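You operate a simulated robot arm through the tools that you are given. There is no shell and no other tool.

Carry out the task below with a simulated robot arm. There is one attempt and no reset: what you move stays moved.

JOB
Slide the white card under the teal clip, clip it down and colour the card's middle green.
Fine: open the clip first; crayon from the plain block, back in its hole after. A coat counts when it lies all over at full strength: go over it till it gets no stronger.
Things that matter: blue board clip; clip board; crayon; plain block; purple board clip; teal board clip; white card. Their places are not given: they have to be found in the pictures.

Only the result counts: the job must be done as asked and must still hold three seconds after the hand-in. Knocking over, shifting, dropping, spilling or breaking anything else fails it.

ROBOT AND FRAMES
A 6-joint arm with a two-finger gripper, fixed in place. Base frame: the origin is on the floor under the middle of its stand, x ahead of it, y to its left, z up; the work surface is at about z = 0.74. Lengths are in m, angles in rad, forces in N, time in s.
With the tool pointing down near the work surface it reaches from about 0.34 to 0.86 m from the base axis. Its first joint turns from -2.897 to 2.897 rad. Payload 2.45 kg.
Tool frame: the origin (TCP) lies between the finger pads and is the grasp point; the fingertips stand 0.02 m ahead of it; z points along the fingers, y is the line along which they close. The gripper opens to 0.14 m; its body begins 0.168 m behind the TCP.
Orientation is that of the tool frame in the base frame, as a unit quaternion [x, y, z, w]. With the fingers straight down and closing along the base's y, the tool's x points along the base's -x, its y along +y and its z along -z.

CONTROLS
- The arm moves only by the tool nudge_tool. Its argument "plan" is text: rows parted by semicolons, each of 7 numbers parted by spaces: the shift along the tool's x, y, z in m, then the turn, a rotation vector about the tool's x, y, z in degrees, then the closure in counts, from 0 (fully open) to 255 (shut). In form: dx dy dz ax ay az gripper; .... A call has 1 to 20 rows; each row shifts and turns the commanded pose from where the row before left it, along the tool's axes as they then stand. Rows are played at 5 a second. More than 0.05 m and 0.15 rad between two rows, or a gripper value outside its range, and nothing of the call is played. Where a pose cannot be reached the arm comes as near as it can. A force on the tool above 50 N (or 10 N above the force at the start of the call, whichever is more), or a blocked arm, ends the call early, and 0.2 s more pass. The fingers move at their own pace (about 0.045 m/s each) and stop on an object; they squeeze with about 34 N. The grip force told is the motor's: it shows also when the fingers shut on nothing. Time passes only in rows, and 0.2 s behind the last, so rows that do not move let the fingers close. The reply holds the time, the measured pose of the TCP, the force on the tool along the base axes, the opening and the grip force, in the units named above and with some noise, with the torque about the TCP (base axes, N m) and any sound that the robot's microphone picked up.
- Cameras (640 x 400 px; columns grow to the right, rows downward): "scene" is fixed at [0.4049, 0.6518, 1.3769]; the picture's right is [-0.44, 0.90, 0.00], its down [0.77, 0.38, -0.51] and it looks along [-0.46, -0.22, -0.86] (base axes); focal length 225 px, centre (320, 200). "wrist" rides on the gripper at [0.078, 0.011, -0.209] in the tool frame; the picture's right is [-0.14, 0.99, 0.00], its down [-0.92, -0.13, -0.37] and it looks along [-0.37, -0.05, 0.93] (tool axes); focal length 280 px, centre (320, 200).
- capture(camera): a new picture of that camera. It takes no simulated time.
- lift_body(by): moves the trunk up (or, below 0, down) by that many m; the arm rides with it, the base frame stays. It gives what a move gives, with no picture.
- probe_pixels(camera, pixels): for up to 12 pixels [column, row] of the newest picture of that camera ("zoom" is the newest enlarged one), the place [x, y, z] in the base frame of the surface seen there, good to about 0.002 m, but the place of the scene camera against the robot may be out by one fixed shift of up to 0.018 m in any direction. It takes no simulated time.
- close_up(camera, box): a new picture of the part [left, top, right, bottom] of that camera's present view, enlarged. It takes no simulated time.
- job_done(): hands the job in; it is judged then, once.

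Leave the gripper open and the arm clear of the work at the hand-in unless told otherwise.

The tools are called after ">>>" by a JSON object that holds its "op" and its "data". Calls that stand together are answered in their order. nudge_tool: Moves the arm, as the interface text tells. Its arguments: {"type":"object","properties":{"plan":{"type":"string"}},"required":["plan"]} The other tools are called the same way: lift_body (by) moves the trunk up or down; capture (camera) takes a picture; probe_pixels (camera, pixels) gives the place of the surface under pixels of a picture; close_up (camera, box) takes an enlarged picture of a part of a camera's view; job_done () hands the job in.

At the start:

```text
time: 0.0
eef_pos: [0.1597, 0.4825, 1.1047]
tcp_rot: [-0.001, 1.0, 0.0, 0.0]
contact_force: [-0.1, 0.0, 0.6]
ft_torque: [-0.01, 0.01, 0.04]
opening: 0.14
finger_force: 0.0
trunk travel left (down, up): [-0.075, 0.155]
```

scene: 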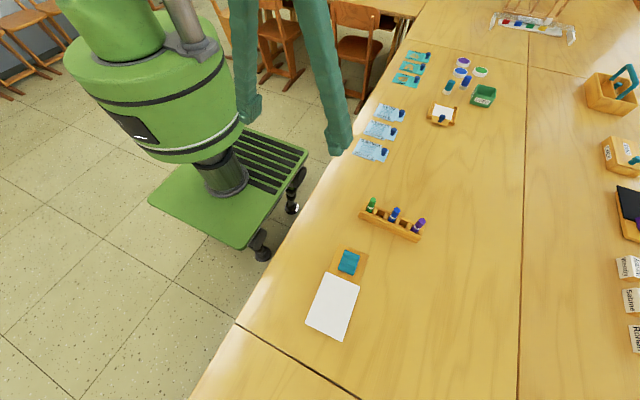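
wrist: 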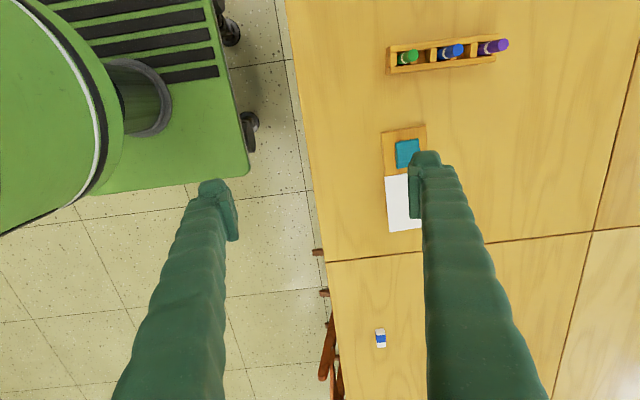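

I see the wooden crayon stand near (390,222) in the scene picture, and the board with the teal clip and white card near (340,290). I'll take enlarged pictures of these and of the other places where clips might be.

>>> {"op": "close_up", "data": {"camera": "scene", "box": [280, 180, 440, 350]}}

>>> {"op": "close_up", "data": {"camera": "scene", "box": [340, 40, 510, 170]}}

>>> {"op": "close_up", "data": {"camera": "scene", "box": [540, 40, 640, 370]}}

>>> {"op": "close_up", "data": {"camera": "wrist", "box": [360, 20, 540, 260]}}

```text
2.35 times, centred on (360, 265) of scene
```

zoom: 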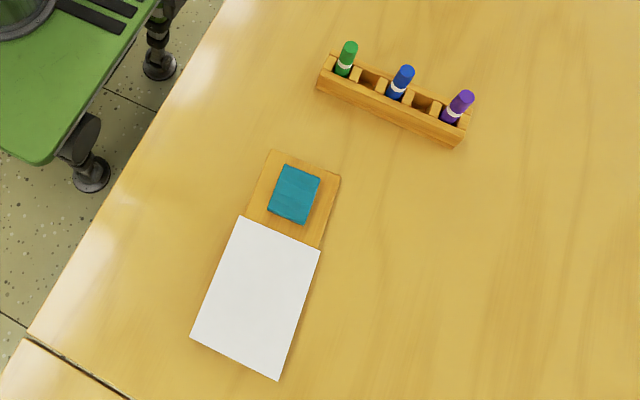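

```text
3.08 times, centred on (425, 105) of scene
```

zoom: 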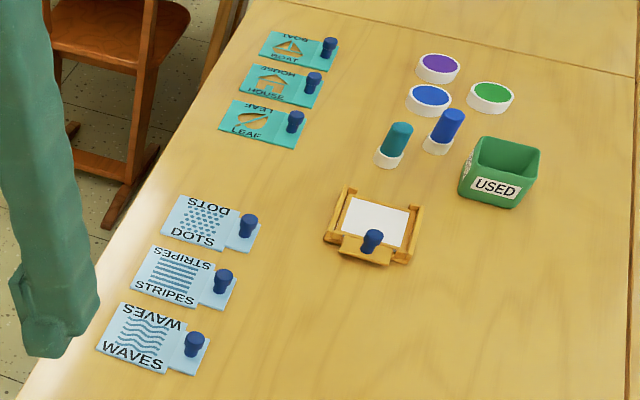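

```text
1.21 times, centred on (590, 205) of scene
```

zoom: 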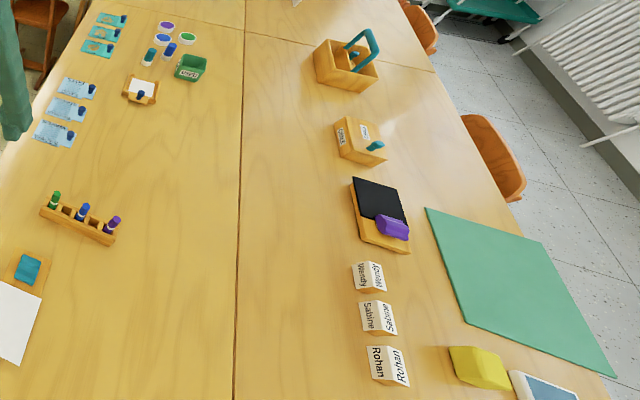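

```text
1.67 times, centred on (450, 140) of wrist
```

zoom: 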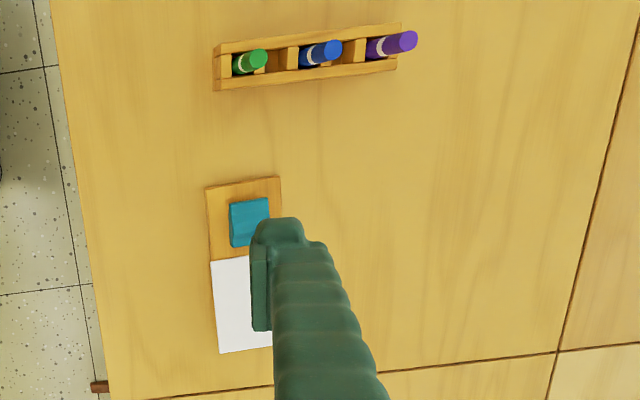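

I'll enlarge the far-side objects (right edge) and the green/black stand area to identify the clips and blocks.

>>> {"op": "close_up", "data": {"camera": "scene", "box": [560, 50, 640, 250]}}

>>> {"op": "close_up", "data": {"camera": "scene", "box": [470, 0, 600, 60]}}

>>> {"op": "close_up", "data": {"camera": "scene", "box": [350, 190, 430, 250]}}

>>> {"op": "close_up", "data": {"camera": "scene", "box": [300, 240, 380, 345]}}

>>> {"op": "probe_pixels", "data": {"camera": "scene", "pixels": [[348, 262], [334, 305], [306, 324], [341, 340], [359, 283], [326, 270], [371, 202], [395, 212], [419, 222], [362, 212], [418, 240], [450, 280]]}}

```text
2.00 times, centred on (600, 150) of scene
```

zoom: 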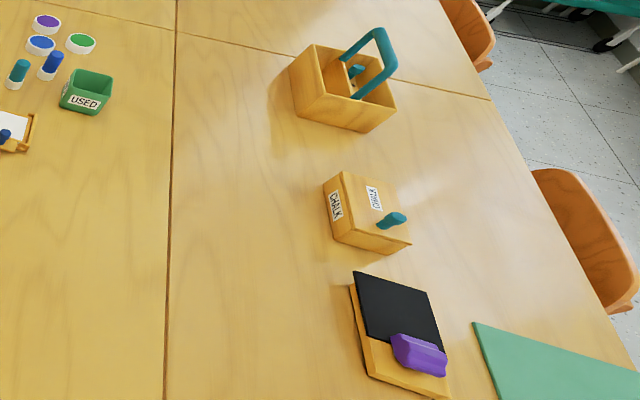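

```text
4.92 times, centred on (535, 30) of scene
```

zoom: 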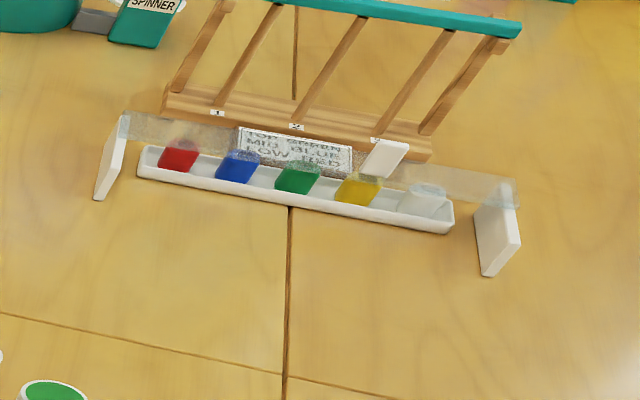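

```text
6.67 times, centred on (390, 220) of scene
```

zoom: 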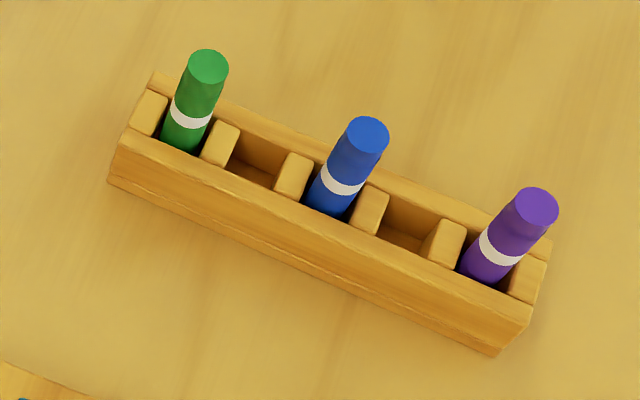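

```text
3.81 times, centred on (340, 292) of scene
```

zoom: 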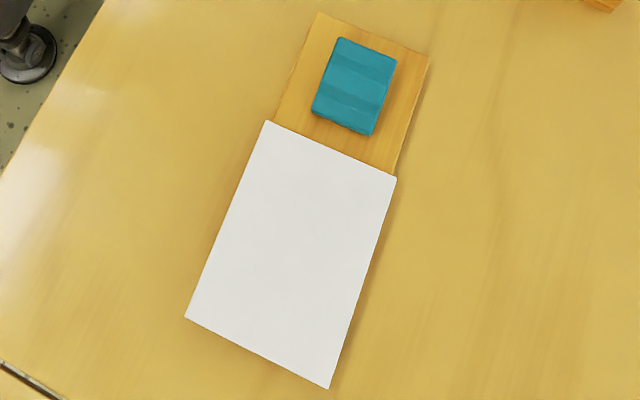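

```text
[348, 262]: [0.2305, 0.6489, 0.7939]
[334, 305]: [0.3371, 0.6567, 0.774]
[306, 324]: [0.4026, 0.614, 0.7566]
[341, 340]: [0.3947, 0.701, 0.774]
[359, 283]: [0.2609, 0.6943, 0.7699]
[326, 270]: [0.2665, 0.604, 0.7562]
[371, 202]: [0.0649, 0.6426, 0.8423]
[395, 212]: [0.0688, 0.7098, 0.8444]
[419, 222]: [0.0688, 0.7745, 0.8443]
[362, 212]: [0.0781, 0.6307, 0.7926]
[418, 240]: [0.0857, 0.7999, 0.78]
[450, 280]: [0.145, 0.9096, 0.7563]
```

The stand with three thick pens/crayons is clear, but I haven't yet found the blue and purple clips or a "plain block". I'll enlarge the wrist view's lower part (380,338) and the rest of its view.

>>> {"op": "close_up", "data": {"camera": "wrist", "box": [310, 230, 440, 400]}}

>>> {"op": "close_up", "data": {"camera": "wrist", "box": [440, 200, 640, 400]}}

>>> {"op": "close_up", "data": {"camera": "wrist", "box": [370, 110, 440, 240]}}

>>> {"op": "close_up", "data": {"camera": "wrist", "box": [380, 30, 520, 80]}}

```text
2.35 times, centred on (375, 315) of wrist
```

zoom: 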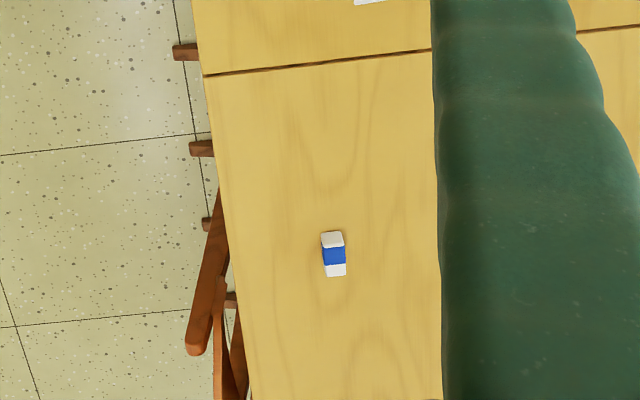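

```text
2.00 times, centred on (540, 300) of wrist
```

zoom: 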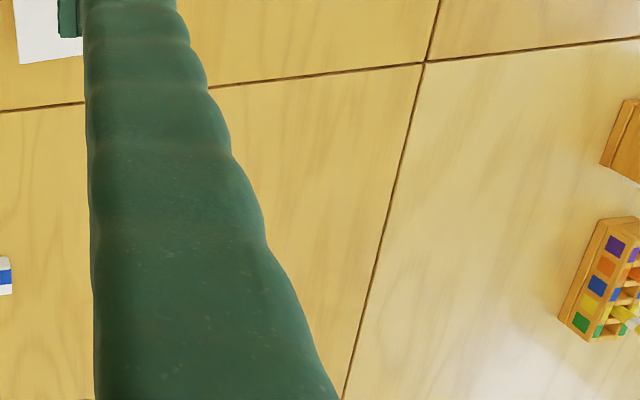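

```text
3.08 times, centred on (405, 175) of wrist
```

zoom: 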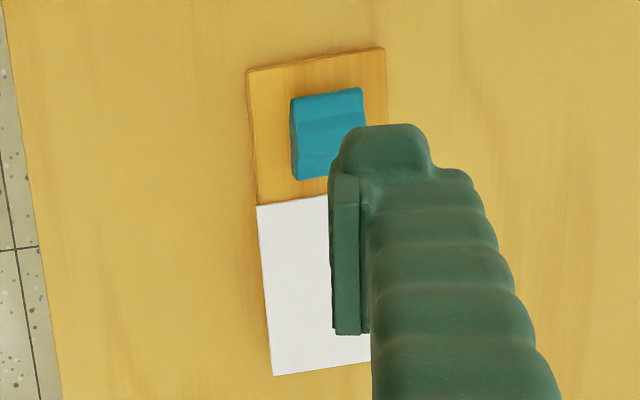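

```text
4.57 times, centred on (450, 55) of wrist
```

zoom: 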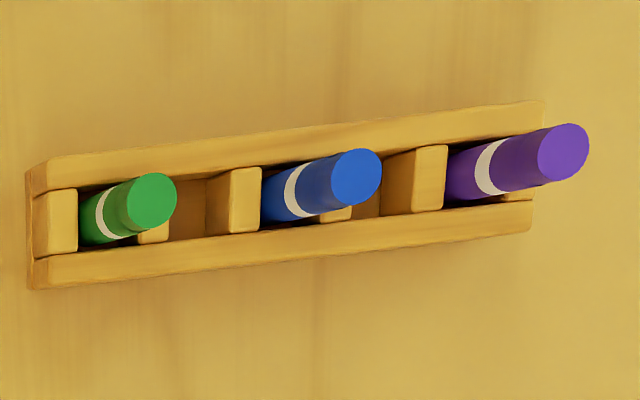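

The near stand with three crayons carries no marks (the far one at the wrist view's right edge has colour patches), so the near one is the plain block. I'll move the gripper over the clip board for a better wrist view between the fingers.

>>> {"op": "nudge_tool", "data": {"plan": "0 0.04 0 0 0 0 0; 0 0.04 0 0 0 0 0; 0 0.04 0 0 0 0 0; 0 0.04 0 0 0 0 0; 0 0 0 0 0 0 0"}}

>>> {"op": "capture", "data": {"camera": "wrist"}}

>>> {"op": "capture", "data": {"camera": "scene"}}

```text
time: 1.2
eef_pos: [0.1587, 0.6444, 1.1023]
tcp_rot: [-0.001, 1.0, 0.0, 0.0]
contact_force: [-0.2, 0.1, 0.6]
ft_torque: [0.01, 0.03, 0.0]
opening: 0.14
finger_force: 0.0
trunk travel left (down, up): [-0.075, 0.155]
```

```text
taken
```

wrist: 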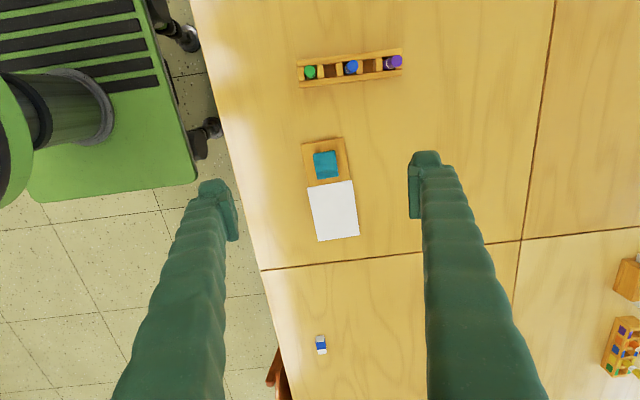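

```text
taken
```

scene: 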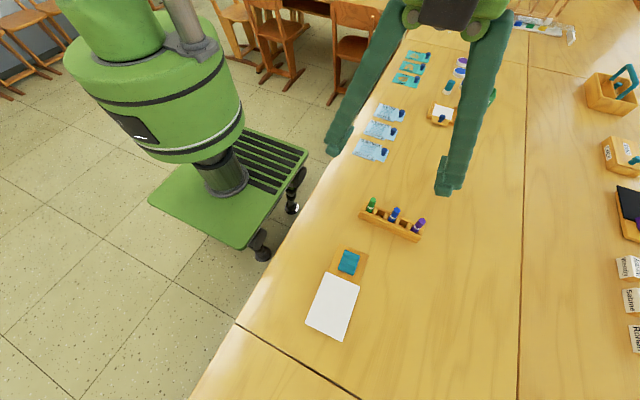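

Now the board is between the fingers at (325,190) and the stand at (350,68). I'll enlarge both and probe their places with the wrist camera.

>>> {"op": "close_up", "data": {"camera": "wrist", "box": [280, 125, 380, 255]}}

>>> {"op": "probe_pixels", "data": {"camera": "wrist", "pixels": [[304, 145], [343, 140], [325, 164], [310, 188], [352, 183], [318, 239], [358, 234], [334, 210], [270, 220], [300, 81], [402, 71], [310, 71]]}}

>>> {"op": "close_up", "data": {"camera": "wrist", "box": [285, 30, 415, 100]}}

```text
3.08 times, centred on (330, 190) of wrist
```

zoom: 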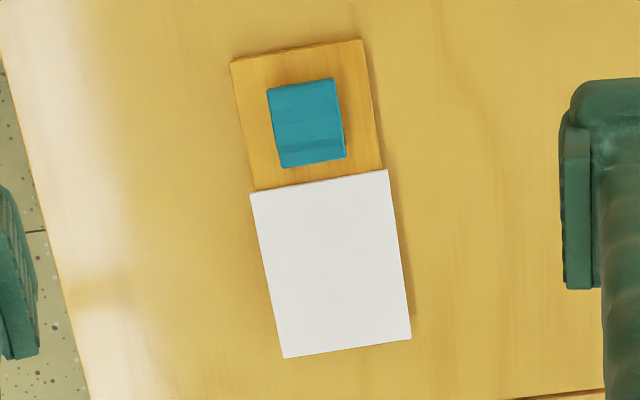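

```text
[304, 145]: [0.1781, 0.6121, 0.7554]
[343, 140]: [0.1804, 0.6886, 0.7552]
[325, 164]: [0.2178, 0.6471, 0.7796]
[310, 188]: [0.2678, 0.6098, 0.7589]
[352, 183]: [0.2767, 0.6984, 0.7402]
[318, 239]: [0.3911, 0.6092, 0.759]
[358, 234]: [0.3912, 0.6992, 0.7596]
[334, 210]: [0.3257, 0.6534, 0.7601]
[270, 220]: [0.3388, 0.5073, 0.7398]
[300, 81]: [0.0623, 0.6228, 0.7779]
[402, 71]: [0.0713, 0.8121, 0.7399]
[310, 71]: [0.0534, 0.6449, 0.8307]
```

```text
4.92 times, centred on (350, 65) of wrist
```

zoom: 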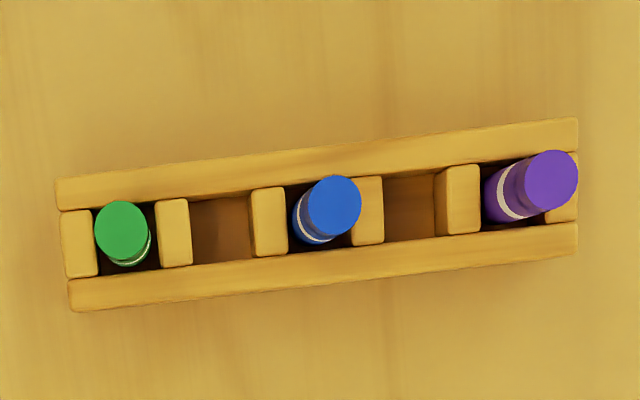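

The wrist readings put the table at z = 0.740, board top about 0.755, card top about 0.760, clip top about 0.78. I'll go down 0.2 m for a closer look at the clip.

>>> {"op": "nudge_tool", "data": {"plan": "0 0 0.04 0 0 0 0; 0 0 0.04 0 0 0 0; 0 0 0.04 0 0 0 0; 0 0 0.04 0 0 0 0; 0 0 0.04 0 0 0 0; 0 0 0 0 0 0 0"}}

>>> {"op": "capture", "data": {"camera": "wrist"}}

>>> {"op": "close_up", "data": {"camera": "scene", "box": [325, 240, 375, 290]}}

```text
time: 2.6
eef_pos: [0.1598, 0.6435, 0.9057]
tcp_rot: [0.0, 1.0, -0.001, 0.0]
contact_force: [0.3, -1.0, -0.6]
ft_torque: [0.0, 0.02, -0.02]
opening: 0.1398
finger_force: 0.1
trunk travel left (down, up): [-0.075, 0.155]
```

```text
taken
```

wrist: 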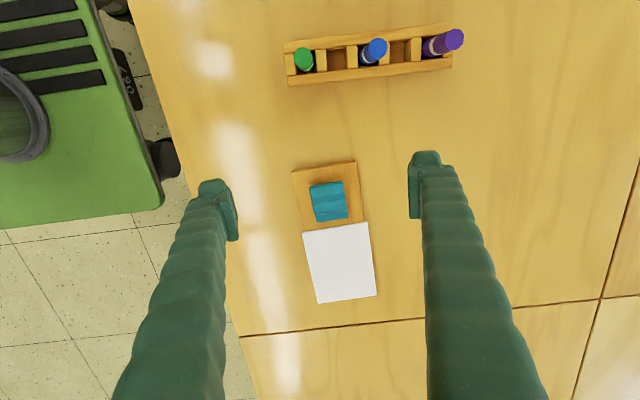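

```text
8.00 times, centred on (350, 265) of scene
```

zoom: 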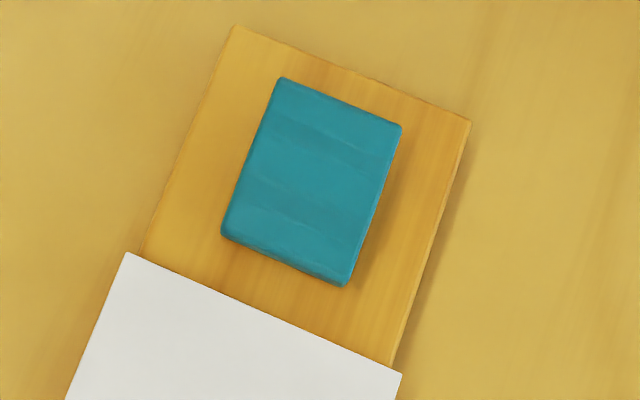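

>>> {"op": "close_up", "data": {"camera": "wrist", "box": [285, 155, 385, 225]}}

>>> {"op": "probe_pixels", "data": {"camera": "wrist", "pixels": [[314, 186], [340, 182], [327, 190], [328, 195], [329, 200], [329, 205], [330, 210], [331, 215], [332, 218], [332, 222], [300, 200], [350, 170]]}}

>>> {"op": "probe_pixels", "data": {"camera": "wrist", "pixels": [[293, 172], [355, 163], [303, 230], [366, 222], [306, 233], [317, 303], [376, 295], [369, 224], [312, 222], [345, 218], [313, 188], [342, 184]]}}

```text
5.71 times, centred on (335, 190) of wrist
```

zoom: 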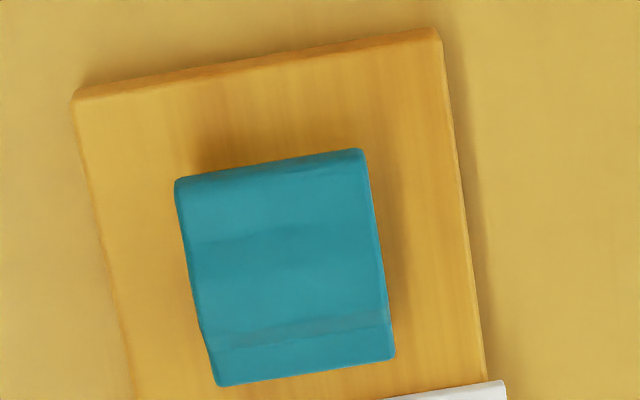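

```text
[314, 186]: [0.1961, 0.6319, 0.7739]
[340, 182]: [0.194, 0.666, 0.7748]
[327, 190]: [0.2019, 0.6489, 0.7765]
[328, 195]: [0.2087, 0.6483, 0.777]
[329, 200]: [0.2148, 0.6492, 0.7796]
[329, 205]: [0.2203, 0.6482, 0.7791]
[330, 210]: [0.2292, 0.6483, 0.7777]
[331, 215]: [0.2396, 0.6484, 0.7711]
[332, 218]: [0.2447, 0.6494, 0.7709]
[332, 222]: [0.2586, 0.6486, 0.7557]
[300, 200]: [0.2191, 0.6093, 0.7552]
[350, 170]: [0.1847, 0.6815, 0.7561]
```

```text
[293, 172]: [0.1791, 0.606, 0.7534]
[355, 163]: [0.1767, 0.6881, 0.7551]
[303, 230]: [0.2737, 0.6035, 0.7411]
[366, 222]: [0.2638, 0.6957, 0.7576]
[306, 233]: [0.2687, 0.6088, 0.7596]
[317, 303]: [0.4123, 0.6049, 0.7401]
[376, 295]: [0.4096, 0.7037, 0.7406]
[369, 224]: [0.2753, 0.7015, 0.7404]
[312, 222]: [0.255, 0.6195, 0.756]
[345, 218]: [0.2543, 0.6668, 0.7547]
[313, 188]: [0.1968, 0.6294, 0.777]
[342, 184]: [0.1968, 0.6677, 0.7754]
```

The clip spans x 0.194–0.247, y 0.629–0.668, with a raised middle near x = 0.215. I'd like a slanted view from the side to see how its jaw and tail lie; I'll shift back in y and tilt the tool so the camera looks toward +y.

>>> {"op": "nudge_tool", "data": {"plan": "0 -0.04 0 0 0 0 0; 0 -0.04 0 0 0 0 0; 0 -0.04 0 0 0 0 0; 0 0 0 -8 0 0 0; 0 0 0 -8 0 0 0; 0 0 0 -8 0 0 0; 0 0 0 -8 0 0 0; 0 0 0 -8 0 0 0; 0 0 0 -8 0 0 0; 0 0 0 0 0 0 0"}}

>>> {"op": "capture", "data": {"camera": "wrist"}}

```text
time: 4.8
eef_pos: [0.1532, 0.5252, 0.9039]
tcp_rot: [-0.001, 0.913, 0.407, 0.0]
contact_force: [-0.1, -0.3, -0.8]
ft_torque: [0.03, 0.01, 0.01]
opening: 0.14
finger_force: 0.1
out of reach, approached as far as the arm can: row 5, 6
trunk travel left (down, up): [-0.075, 0.155]
```

```text
taken
```

wrist: 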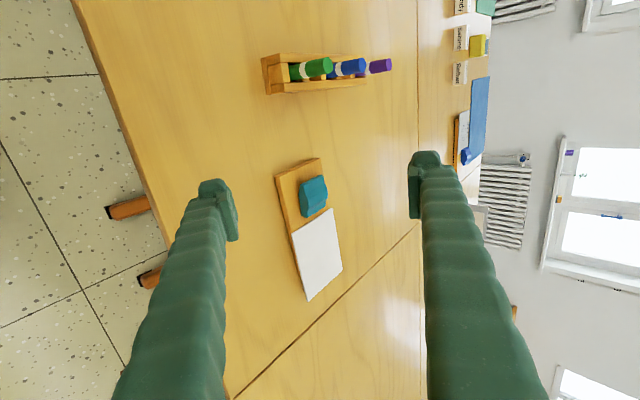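

>>> {"op": "close_up", "data": {"camera": "wrist", "box": [265, 150, 365, 220]}}

>>> {"op": "close_up", "data": {"camera": "wrist", "box": [420, 0, 500, 180]}}

>>> {"op": "close_up", "data": {"camera": "wrist", "box": [255, 40, 405, 110]}}

```text
5.71 times, centred on (315, 185) of wrist
```

zoom: 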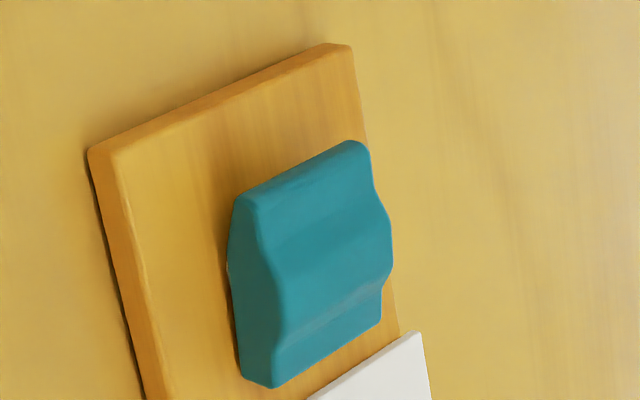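

```text
2.22 times, centred on (460, 90) of wrist
```

zoom: 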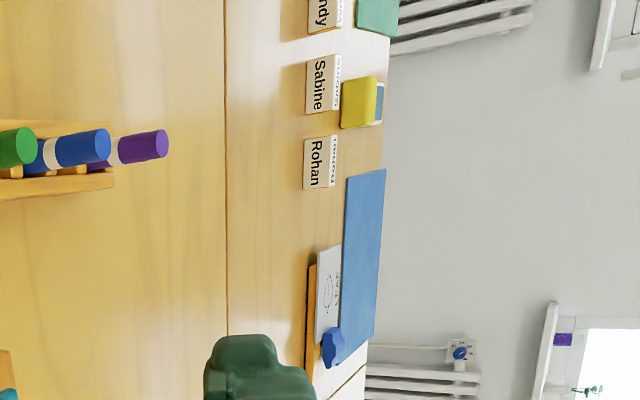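

```text
4.27 times, centred on (330, 75) of wrist
```

zoom: 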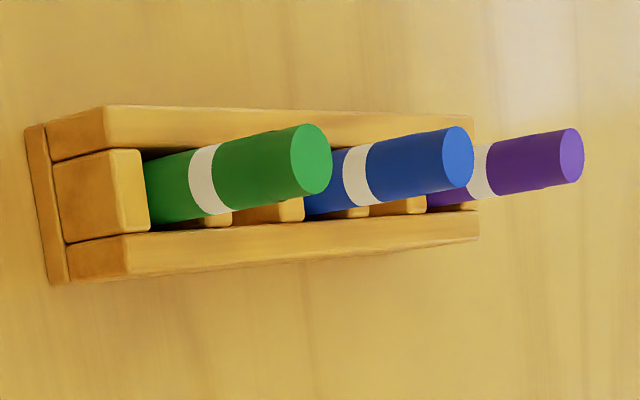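

Other clip boards with a purple and a blue clip lie far off, so only this one matters. The teal clip looks like a rocker: raised tail at the rear (-x), hump in the middle, jaw lip at the front (+x). I'll turn the tool upright again and look at the card and fingertips.

>>> {"op": "nudge_tool", "data": {"plan": "0 0 0 8 0 0 0; 0 0 0 8 0 0 0; 0 0 0 8 0 0 0; 0 0 0 8 0 0 0; 0 0 0 8 0 0 0; 0 0 0 8 0 0 0; 0 0.04 0 0 0 0 0; 0 0.04 0 0 0 0 0; 0 0.04 0 0 0 0 0; 0 0 0 0 0 0 255; 0 0 0 0 0 0 255; 0 0 0 0 0 0 255; 0 0 0 0 0 0 255; 0 0 0 0 0 0 255; 0 0 0 0 0 0 255; 0 0 0 0 0 0 255; 0 0 0 0 0 0 255; 0 0 0 0 0 0 255"}}

>>> {"op": "capture", "data": {"camera": "wrist"}}

```text
time: 8.6
eef_pos: [0.149, 0.6234, 0.9013]
tcp_rot: [-0.002, 0.998, 0.06, -0.007]
contact_force: [0.0, 0.1, 0.2]
ft_torque: [0.0, -0.04, -0.03]
opening: 0.0
finger_force: 29.3
out of reach, approached as far as the arm can: row 4, 5, 6
trunk travel left (down, up): [-0.075, 0.155]
```

```text
taken
```

wrist: 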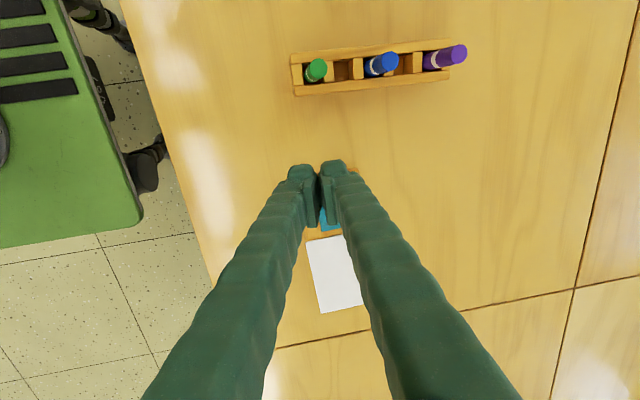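

The tilt came back only partly (about 6.9° left, as some rows were out of reach). I'll correct that turn, and probe the fingertip shape in the newest wrist picture.

>>> {"op": "probe_pixels", "data": {"camera": "wrist", "pixels": [[300, 168], [335, 163], [290, 178], [312, 222], [336, 225], [318, 180], [350, 178], [313, 200], [330, 200], [295, 230], [355, 220], [345, 165]]}}

>>> {"op": "nudge_tool", "data": {"plan": "0 0 0 6.9 -0.8 0.2 255; 0 0.02 0 0 0 0 255; 0 0 0 0 0 0 255; 0 0 0 0 0 0 255"}}

>>> {"op": "capture", "data": {"camera": "wrist"}}

```text
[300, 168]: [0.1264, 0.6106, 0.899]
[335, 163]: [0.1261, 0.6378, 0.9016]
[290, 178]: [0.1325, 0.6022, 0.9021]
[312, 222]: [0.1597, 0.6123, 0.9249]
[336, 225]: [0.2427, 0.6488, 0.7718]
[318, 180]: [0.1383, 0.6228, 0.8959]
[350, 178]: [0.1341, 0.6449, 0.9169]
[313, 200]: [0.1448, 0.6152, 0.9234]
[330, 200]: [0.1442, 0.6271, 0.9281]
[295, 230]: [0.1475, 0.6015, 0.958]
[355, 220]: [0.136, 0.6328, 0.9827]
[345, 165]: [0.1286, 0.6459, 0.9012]
```

```text
time: 9.6
eef_pos: [0.1501, 0.6423, 0.9009]
tcp_rot: [-0.001, 1.0, 0.0, 0.0]
contact_force: [1.4, -0.1, 0.1]
ft_torque: [-0.02, 0.04, -0.03]
opening: 0.0004
finger_force: 29.6
trunk travel left (down, up): [-0.075, 0.155]
```

```text
taken
```

wrist: 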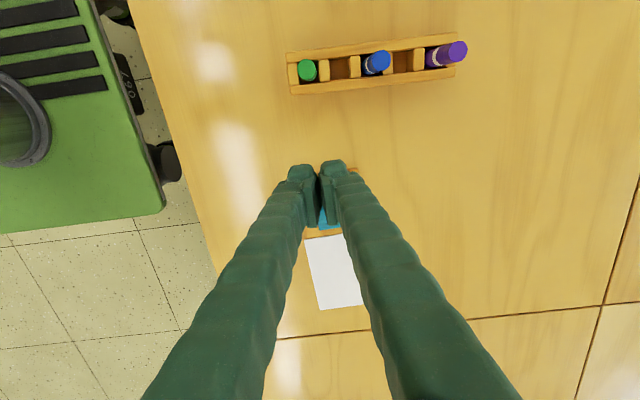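

>>> {"op": "close_up", "data": {"camera": "wrist", "box": [270, 145, 380, 245]}}

>>> {"op": "close_up", "data": {"camera": "scene", "box": [300, 130, 460, 330]}}

```text
4.00 times, centred on (325, 195) of wrist
```

zoom: 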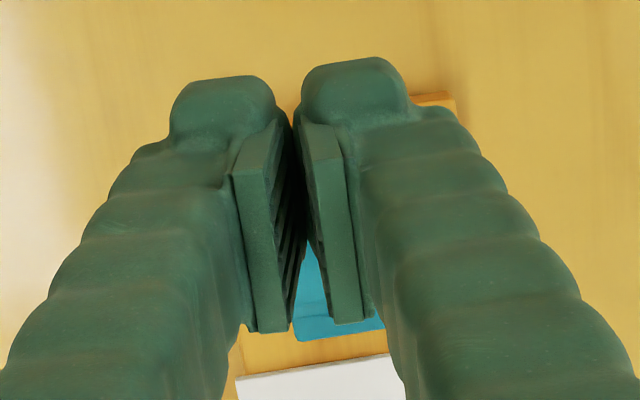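

```text
2.00 times, centred on (380, 230) of scene
```

zoom: 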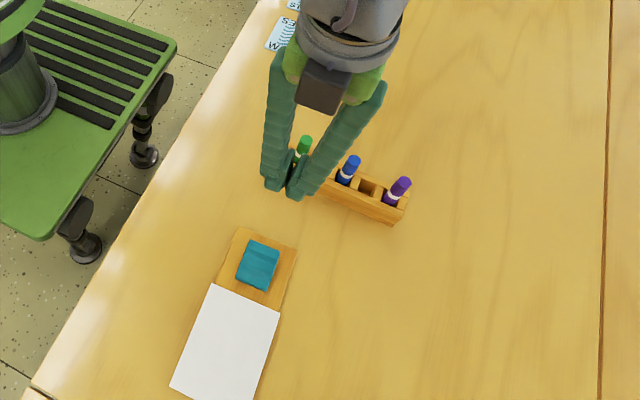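

The tool is upright again. The tail of the clip is at x ≈ 0.194–0.206 and the pivot looks to be under the hump near x ≈ 0.214. I'll bring the shut fingertips over the tail (TCP x ≈ 0.184, so that only the tail lies under the tips) and stop just above.

>>> {"op": "nudge_tool", "data": {"plan": "-0.034 0.006 0 0 0 0 255; 0 0 0.03 0 0 0 255; 0 0 0.03 0 0 0 255; 0 0 0.025 0 0 0 255; 0 0 0 0 0 0 255; 0 0 0 0 0 0 255"}}

>>> {"op": "close_up", "data": {"camera": "scene", "box": [310, 210, 390, 290]}}

>>> {"op": "capture", "data": {"camera": "wrist"}}

```text
time: 11.0
eef_pos: [0.1834, 0.6489, 0.8161]
tcp_rot: [0.0, 1.0, 0.002, -0.001]
contact_force: [0.5, 1.0, -0.3]
ft_torque: [-0.01, 0.02, 0.0]
opening: 0.0
finger_force: 29.4
trunk travel left (down, up): [-0.075, 0.155]
```

```text
5.00 times, centred on (350, 250) of scene
```

zoom: 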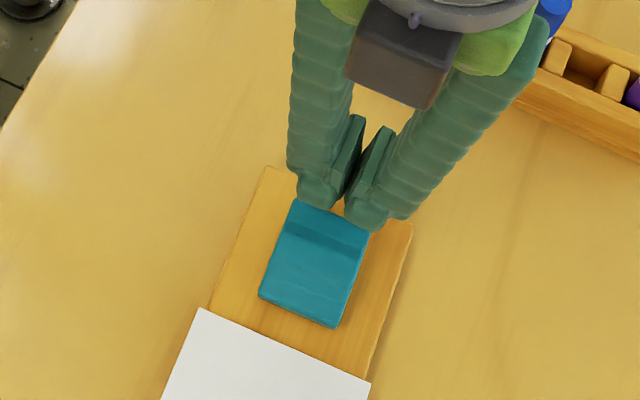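

```text
taken
```

wrist: 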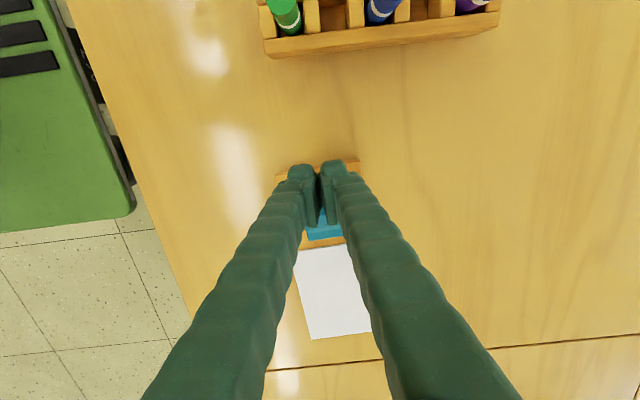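

The tips stand over the tail's rear edge. I'll press down slowly, watching force and sound.

>>> {"op": "nudge_tool", "data": {"plan": "0 0 0.004 0 0 0 255; 0 0 0.004 0 0 0 255; 0 0 0.004 0 0 0 255; 0 0 0.004 0 0 0 255; 0 0 0.002 0 0 0 255; 0 0 0.002 0 0 0 255; 0 0 0.002 0 0 0 255; 0 0 0 0 0 0 255"}}

>>> {"op": "close_up", "data": {"camera": "scene", "box": [310, 210, 390, 290]}}

```text
time: 12.8
eef_pos: [0.1816, 0.6469, 0.7933]
tcp_rot: [-0.001, 1.0, 0.001, 0.0]
contact_force: [-2.6, 0.0, 3.6]
ft_torque: [0.03, 0.03, -0.04]
opening: 0.0062
finger_force: 28.9
trunk travel left (down, up): [-0.075, 0.155]
```

```text
5.00 times, centred on (350, 250) of scene
```

zoom: 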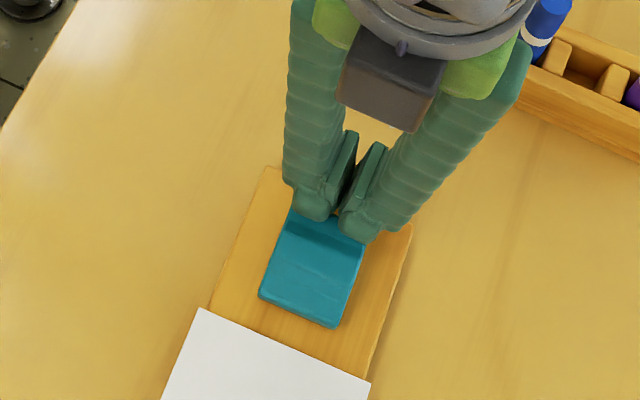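

There is light contact (3.6 N up, -2.6 N in x). I'll press further in small steps.

>>> {"op": "nudge_tool", "data": {"plan": "0 0 0.002 0 0 0 255; 0 0 0.002 0 0 0 255; 0 0 0.002 0 0 0 255; 0 0 0 0 0 0 255"}}

>>> {"op": "close_up", "data": {"camera": "scene", "box": [310, 210, 390, 290]}}

```text
time: 13.8
eef_pos: [0.1837, 0.6481, 0.7878]
tcp_rot: [0.0, 1.0, 0.0, 0.001]
contact_force: [0.3, 0.2, 0.1]
ft_torque: [0.0, 0.01, 0.0]
opening: 0.0
finger_force: 29.5
trunk travel left (down, up): [-0.075, 0.155]
```

```text
5.00 times, centred on (350, 250) of scene
```

zoom: 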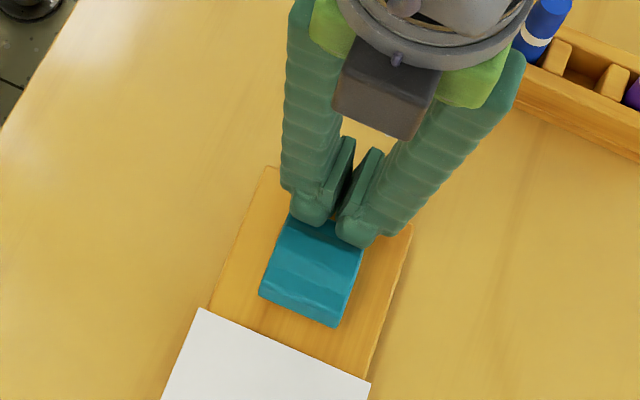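

The force dropped to nothing and the clip's shading changed, so it may have snapped open. I'll lift off and look.

>>> {"op": "nudge_tool", "data": {"plan": "0 0 -0.01 0 0 0 255; 0 0 -0.03 0 0 0 255; 0.04 0 -0.04 0 0 0 255; 0.04 0 -0.03 0 0 0 0; 0 0 0 0 0 0 0; 0 0 0 0 0 0 0; 0 0 0 0 0 0 0; 0 0 0 0 0 0 0; 0 0 0 0 0 0 0; 0 0 0 0 0 0 0; 0 0 0 0 0 0 0; 0 0 0 0 0 0 0"}}

>>> {"op": "close_up", "data": {"camera": "scene", "box": [310, 230, 390, 310]}}

>>> {"op": "capture", "data": {"camera": "wrist"}}

```text
refused: row 3 steps farther than a row can; nothing moved
```

```text
5.00 times, centred on (350, 270) of scene
```

zoom: 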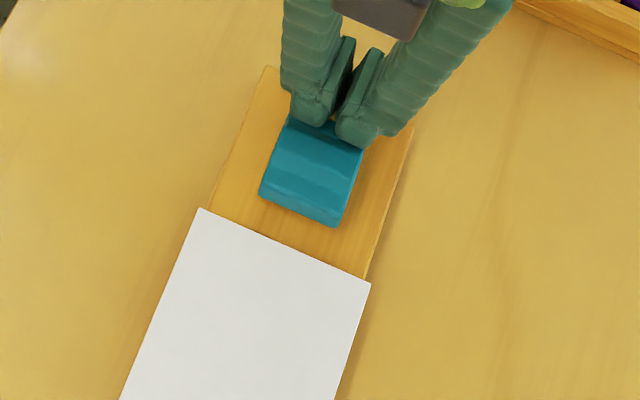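

```text
taken
```

wrist: 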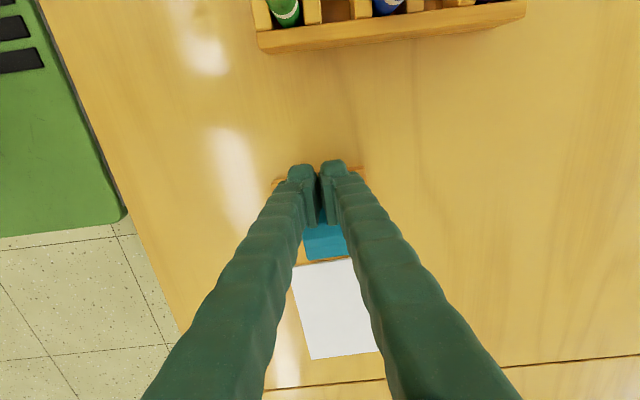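

Row 3 was too long; I'll repeat the lift in smaller steps and open the fingers.

>>> {"op": "nudge_tool", "data": {"plan": "0 0 -0.01 0 0 0 255; 0 0 -0.03 0 0 0 255; 0 0 -0.04 0 0 0 255; 0 0 -0.04 0 0 0 0; 0.03 0 0 0 0 0 0; 0.01 0 0 0 0 0 0; 0 0 0 0 0 0 0; 0 0 0 0 0 0 0; 0 0 0 0 0 0 0; 0 0 0 0 0 0 0; 0 0 0 0 0 0 0"}}

>>> {"op": "close_up", "data": {"camera": "scene", "box": [310, 230, 390, 310]}}

>>> {"op": "capture", "data": {"camera": "wrist"}}

```text
time: 16.2
eef_pos: [0.1449, 0.6485, 0.9098]
tcp_rot: [-0.001, 1.0, 0.0, 0.0]
contact_force: [-0.4, -0.3, 0.7]
ft_torque: [-0.03, 0.01, 0.03]
opening: 0.1399
finger_force: 0.0
trunk travel left (down, up): [-0.075, 0.155]
```

```text
5.00 times, centred on (350, 270) of scene
```

zoom: 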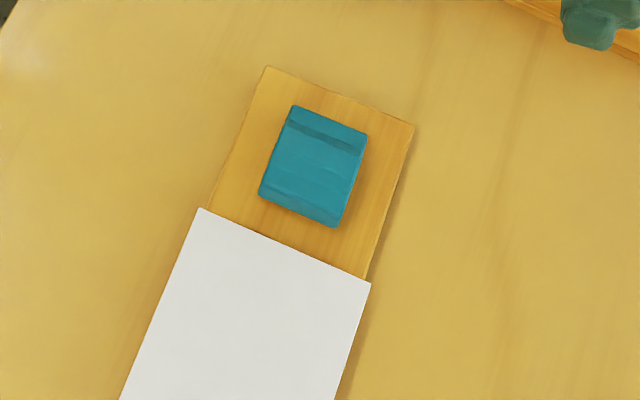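

```text
taken
```

wrist: 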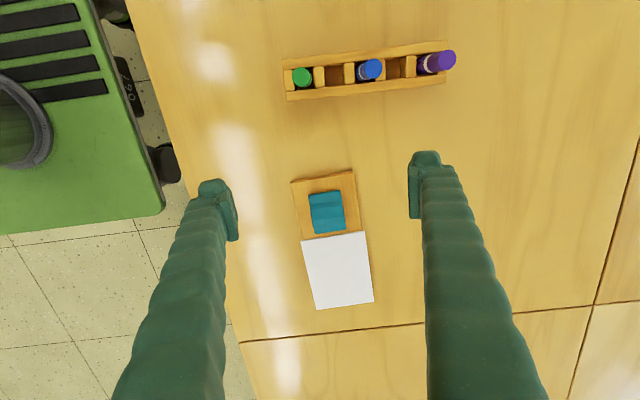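

>>> {"op": "close_up", "data": {"camera": "wrist", "box": [285, 165, 375, 245]}}

>>> {"op": "probe_pixels", "data": {"camera": "wrist", "pixels": [[325, 193], [325, 196], [326, 199], [326, 203], [327, 207], [327, 211], [328, 215], [328, 219], [329, 223], [329, 227], [330, 231], [331, 236]]}}

```text
5.00 times, centred on (330, 205) of wrist
```

zoom: 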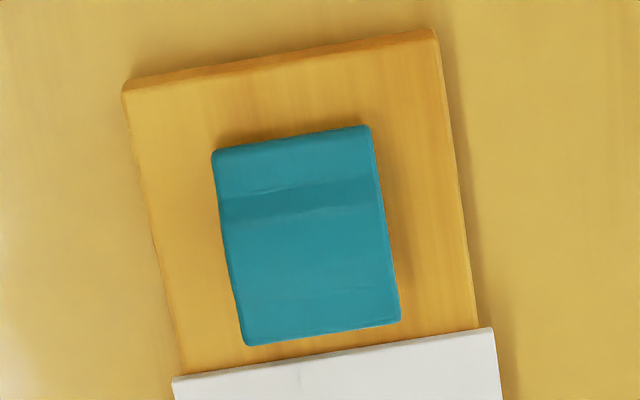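

```text
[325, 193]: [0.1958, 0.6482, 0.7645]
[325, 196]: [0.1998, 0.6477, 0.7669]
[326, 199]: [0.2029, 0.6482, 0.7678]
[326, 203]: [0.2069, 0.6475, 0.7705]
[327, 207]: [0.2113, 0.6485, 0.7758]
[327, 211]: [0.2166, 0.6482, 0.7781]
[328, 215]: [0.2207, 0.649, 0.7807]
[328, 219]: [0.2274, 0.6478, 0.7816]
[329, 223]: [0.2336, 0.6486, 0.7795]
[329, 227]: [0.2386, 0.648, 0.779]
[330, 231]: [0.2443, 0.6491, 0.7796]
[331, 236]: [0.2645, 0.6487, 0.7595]
```

The clip is now open: its tail lies low (0.765) and its front lip is raised to about 0.780. Next I look at the far end of the card and at the sides to see where the board ends beneath it.

>>> {"op": "close_up", "data": {"camera": "scene", "box": [295, 265, 375, 350]}}

>>> {"op": "close_up", "data": {"camera": "wrist", "box": [290, 225, 390, 315]}}

>>> {"op": "probe_pixels", "data": {"camera": "wrist", "pixels": [[303, 245], [308, 275], [316, 305], [330, 305], [350, 303], [371, 300], [369, 270], [365, 235], [301, 240], [316, 309], [345, 305], [373, 302]]}}

```text
4.71 times, centred on (335, 308) of scene
```

zoom: 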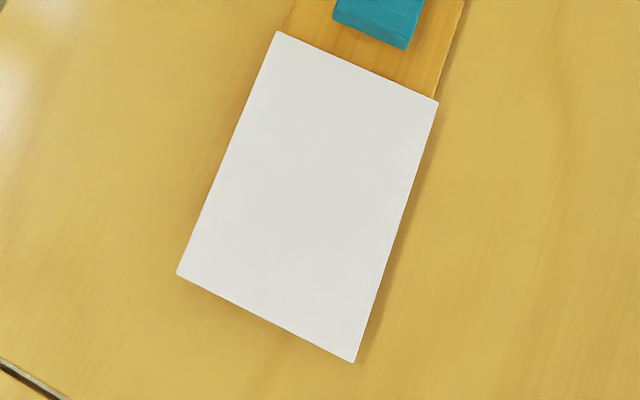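

```text
4.44 times, centred on (340, 270) of wrist
```

zoom: 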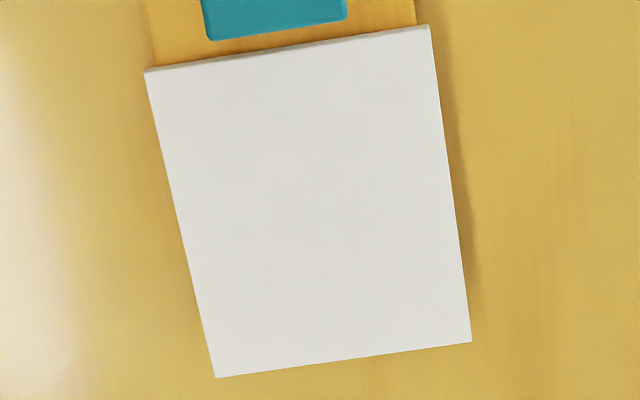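

```text
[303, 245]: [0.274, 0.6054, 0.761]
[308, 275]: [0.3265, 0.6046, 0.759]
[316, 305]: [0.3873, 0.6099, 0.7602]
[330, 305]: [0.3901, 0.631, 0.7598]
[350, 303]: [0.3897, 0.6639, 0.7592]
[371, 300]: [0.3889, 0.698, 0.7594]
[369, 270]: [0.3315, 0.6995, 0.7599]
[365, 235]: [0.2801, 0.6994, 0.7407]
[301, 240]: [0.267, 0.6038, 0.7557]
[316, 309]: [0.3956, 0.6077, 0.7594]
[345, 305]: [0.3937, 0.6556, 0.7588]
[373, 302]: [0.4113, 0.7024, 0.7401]
```

Card measured about 94 × 130 mm, board about 86 mm wide, both turned about +2°; the card overhangs the board by about 4 mm on both sides. So I can grip the card by its long sides and slide it. I move above its middle (0.33, 0.652), turn the tool 2°, and stop above.

>>> {"op": "nudge_tool", "data": {"plan": "-0.045 0.001 0 0 0 -2 0; -0.045 0.001 0 0 0 0 0; -0.045 0.001 0 0 0 0 0; -0.045 0.001 0 0 0 0 0; 0 0 0.04 0 0 0 0; 0 0 0.04 0 0 0 0; 0 0 0 0 0 0 0"}}

>>> {"op": "capture", "data": {"camera": "wrist"}}

>>> {"op": "close_up", "data": {"camera": "scene", "box": [260, 200, 420, 360]}}

```text
time: 17.8
eef_pos: [0.3244, 0.6571, 0.8275]
tcp_rot: [-0.017, 1.0, 0.001, -0.001]
contact_force: [-0.2, 0.0, 0.3]
ft_torque: [-0.01, 0.01, 0.0]
opening: 0.14
finger_force: 0.0
trunk travel left (down, up): [-0.075, 0.155]
```

```text
taken
```

wrist: 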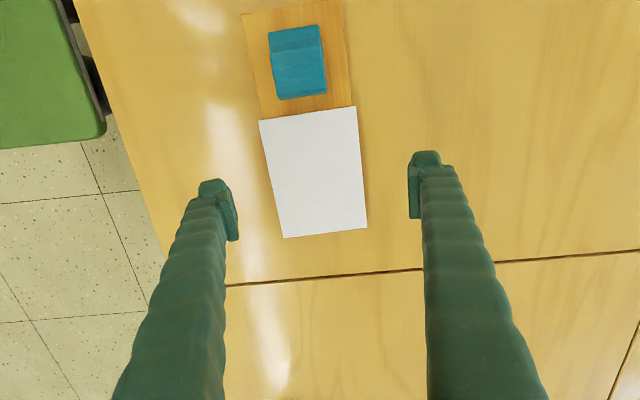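

```text
2.50 times, centred on (340, 280) of scene
```

zoom: 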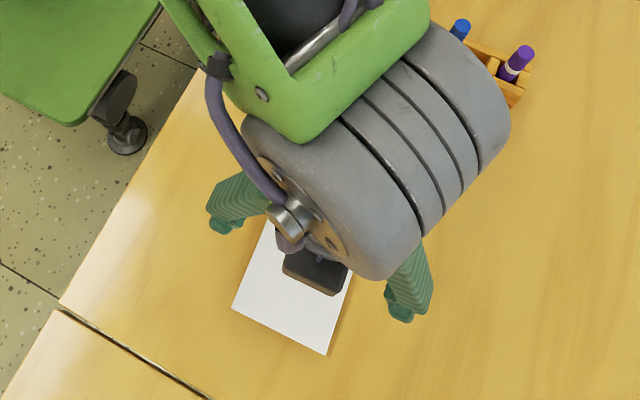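

Good view of board and card. I'll probe card edges and board edges here for accurate placing.

>>> {"op": "close_up", "data": {"camera": "wrist", "box": [230, 90, 390, 250]}}

>>> {"op": "probe_pixels", "data": {"camera": "wrist", "pixels": [[262, 122], [354, 109], [285, 235], [364, 226], [273, 180], [362, 170], [310, 117], [325, 230], [246, 25], [344, 5], [349, 90], [272, 95]]}}

```text
2.50 times, centred on (310, 170) of wrist
```

zoom: 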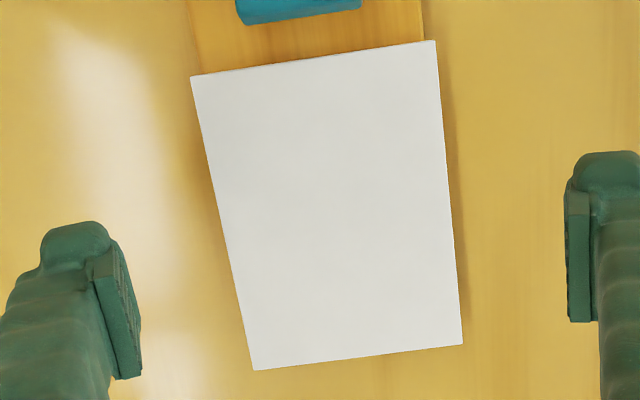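

```text
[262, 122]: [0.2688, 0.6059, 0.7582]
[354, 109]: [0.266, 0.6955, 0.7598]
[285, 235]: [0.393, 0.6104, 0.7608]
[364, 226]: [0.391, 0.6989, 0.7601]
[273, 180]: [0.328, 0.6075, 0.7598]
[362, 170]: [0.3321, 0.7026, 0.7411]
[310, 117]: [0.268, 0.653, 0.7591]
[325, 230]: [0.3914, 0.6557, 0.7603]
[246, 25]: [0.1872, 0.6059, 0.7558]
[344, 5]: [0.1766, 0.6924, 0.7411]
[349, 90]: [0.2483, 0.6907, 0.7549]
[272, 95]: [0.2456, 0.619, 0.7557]
```

Card centre is at about (0.3295, 0.653). I'll centre on it and go down to TCP z ≈ 0.767 (tips at 0.747, above the table at 0.740).

>>> {"op": "nudge_tool", "data": {"plan": "-0.005 -0.004 0 0 0 0 0; 0 0 0.02 0 0 0 0; 0 0 0.02 0 0 0 0; 0 0 0.01 0 0 0 0; 0 0 0.005 0 0 0 0; 0 0 0.004 0 0 0 0; 0 0 0 0 0 0 0"}}

>>> {"op": "capture", "data": {"camera": "wrist"}}

```text
time: 19.4
eef_pos: [0.3278, 0.6531, 0.7683]
tcp_rot: [-0.019, 1.0, 0.001, 0.0]
contact_force: [-0.3, -0.5, 0.2]
ft_torque: [0.03, 0.01, 0.0]
opening: 0.1398
finger_force: 0.0
trunk travel left (down, up): [-0.075, 0.155]
```

```text
taken
```

wrist: 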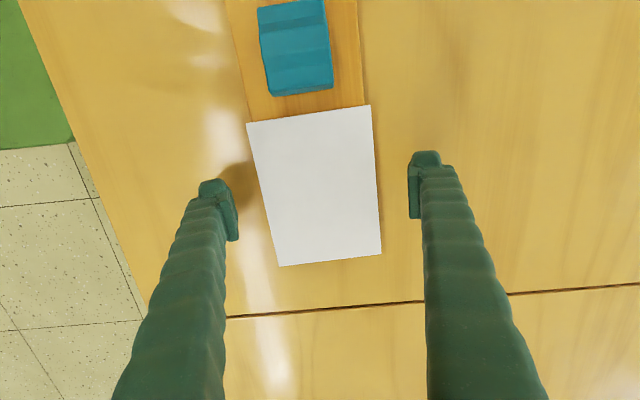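

Fingers straddle the card. Now close on its sides.

>>> {"op": "nudge_tool", "data": {"plan": "0 0 0 0 0 0 100; 0 0 0 0 0 0 110; 0 0 0 0 0 0 130; 0 0 0 0 0 0 255; 0 0 0 0 0 0 255; 0 0 0 0 0 0 255"}}

>>> {"op": "capture", "data": {"camera": "wrist"}}

```text
time: 20.6
eef_pos: [0.3299, 0.6556, 0.7787]
tcp_rot: [-0.018, 1.0, 0.004, 0.003]
contact_force: [-0.7, -10.3, 36.6]
ft_torque: [-0.88, 0.13, -0.06]
opening: 0.0524
finger_force: 11.0
trunk travel left (down, up): [-0.075, 0.155]
stopped in row 5: the force on the tool passed its limit at 54 N (the readings are from after the stop); the commanded pose is now the measured one
```

```text
taken
```

wrist: 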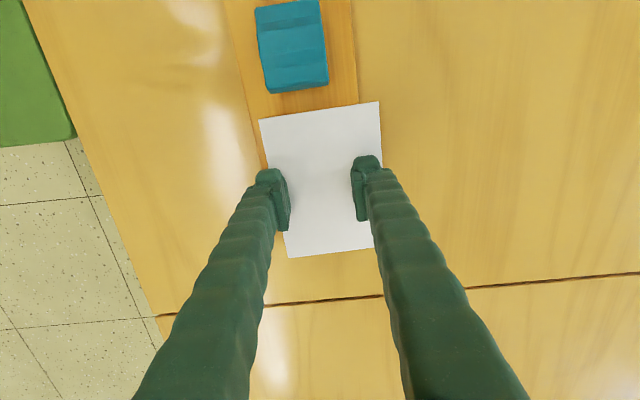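

The rounded tips rode up over the card's edges (TCP rose to 0.779) and the card moved a little in +y. I'll lift straight off and look at the result.

>>> {"op": "nudge_tool", "data": {"plan": "0 0 -0.01 0 0 0 160; 0 0 -0.02 0 0 0 160; 0 0 -0.04 0 0 0 160; 0 0 -0.03 0 0 0 0; 0 0 0 0 0 0 0; 0 0 0 0 0 0 0; 0 0 0 0 0 0 0; 0 0 0 0 0 0 0; 0 0 0 0 0 0 0"}}

>>> {"op": "capture", "data": {"camera": "wrist"}}

```text
time: 22.6
eef_pos: [0.3282, 0.655, 0.8705]
tcp_rot: [-0.018, 1.0, 0.003, 0.001]
contact_force: [0.9, 0.1, -0.8]
ft_torque: [0.02, 0.03, -0.03]
opening: 0.1399
finger_force: 0.1
trunk travel left (down, up): [-0.075, 0.155]
```

```text
taken
```

wrist: 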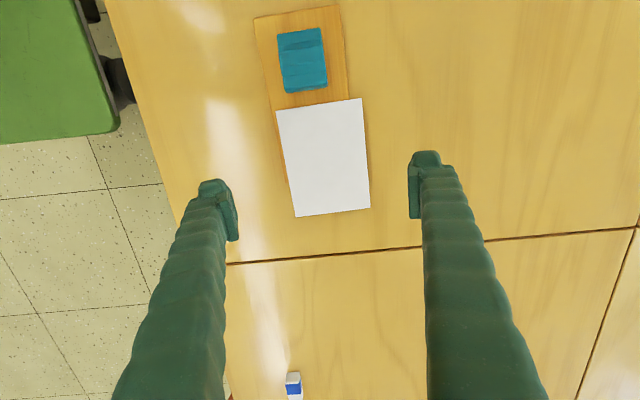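

>>> {"op": "close_up", "data": {"camera": "wrist", "box": [240, 0, 400, 100]}}

>>> {"op": "close_up", "data": {"camera": "wrist", "box": [250, 90, 400, 225]}}

>>> {"op": "probe_pixels", "data": {"camera": "wrist", "pixels": [[279, 113], [359, 101], [296, 213], [368, 206], [287, 165], [365, 155], [256, 22], [337, 9], [272, 108], [349, 95], [330, 155], [286, 185]]}}

```text
4.00 times, centred on (320, 50) of wrist
```

zoom: 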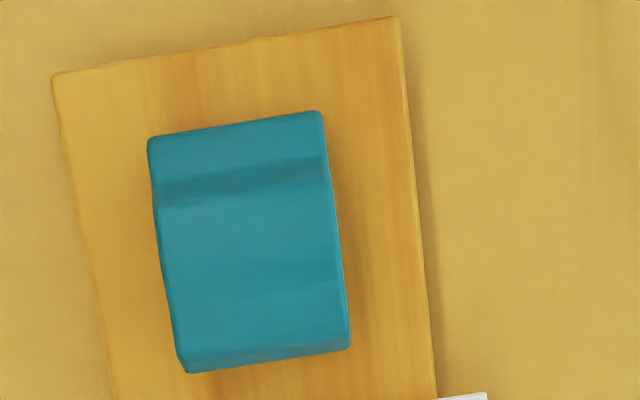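

```text
2.96 times, centred on (325, 158) of wrist
```

zoom: 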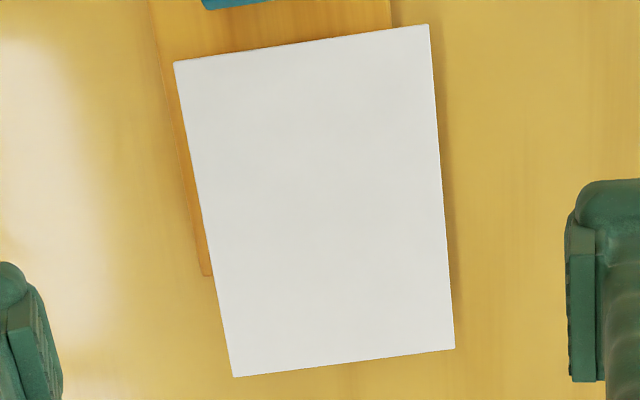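

```text
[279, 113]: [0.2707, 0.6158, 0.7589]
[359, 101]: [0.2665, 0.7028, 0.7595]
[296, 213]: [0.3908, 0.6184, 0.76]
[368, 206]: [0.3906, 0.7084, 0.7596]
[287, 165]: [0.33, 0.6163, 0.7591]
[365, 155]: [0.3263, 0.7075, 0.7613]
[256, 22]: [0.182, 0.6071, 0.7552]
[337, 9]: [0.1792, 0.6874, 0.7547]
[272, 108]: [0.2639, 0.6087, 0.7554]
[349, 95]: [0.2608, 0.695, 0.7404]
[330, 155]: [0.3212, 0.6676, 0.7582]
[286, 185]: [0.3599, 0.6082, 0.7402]
```

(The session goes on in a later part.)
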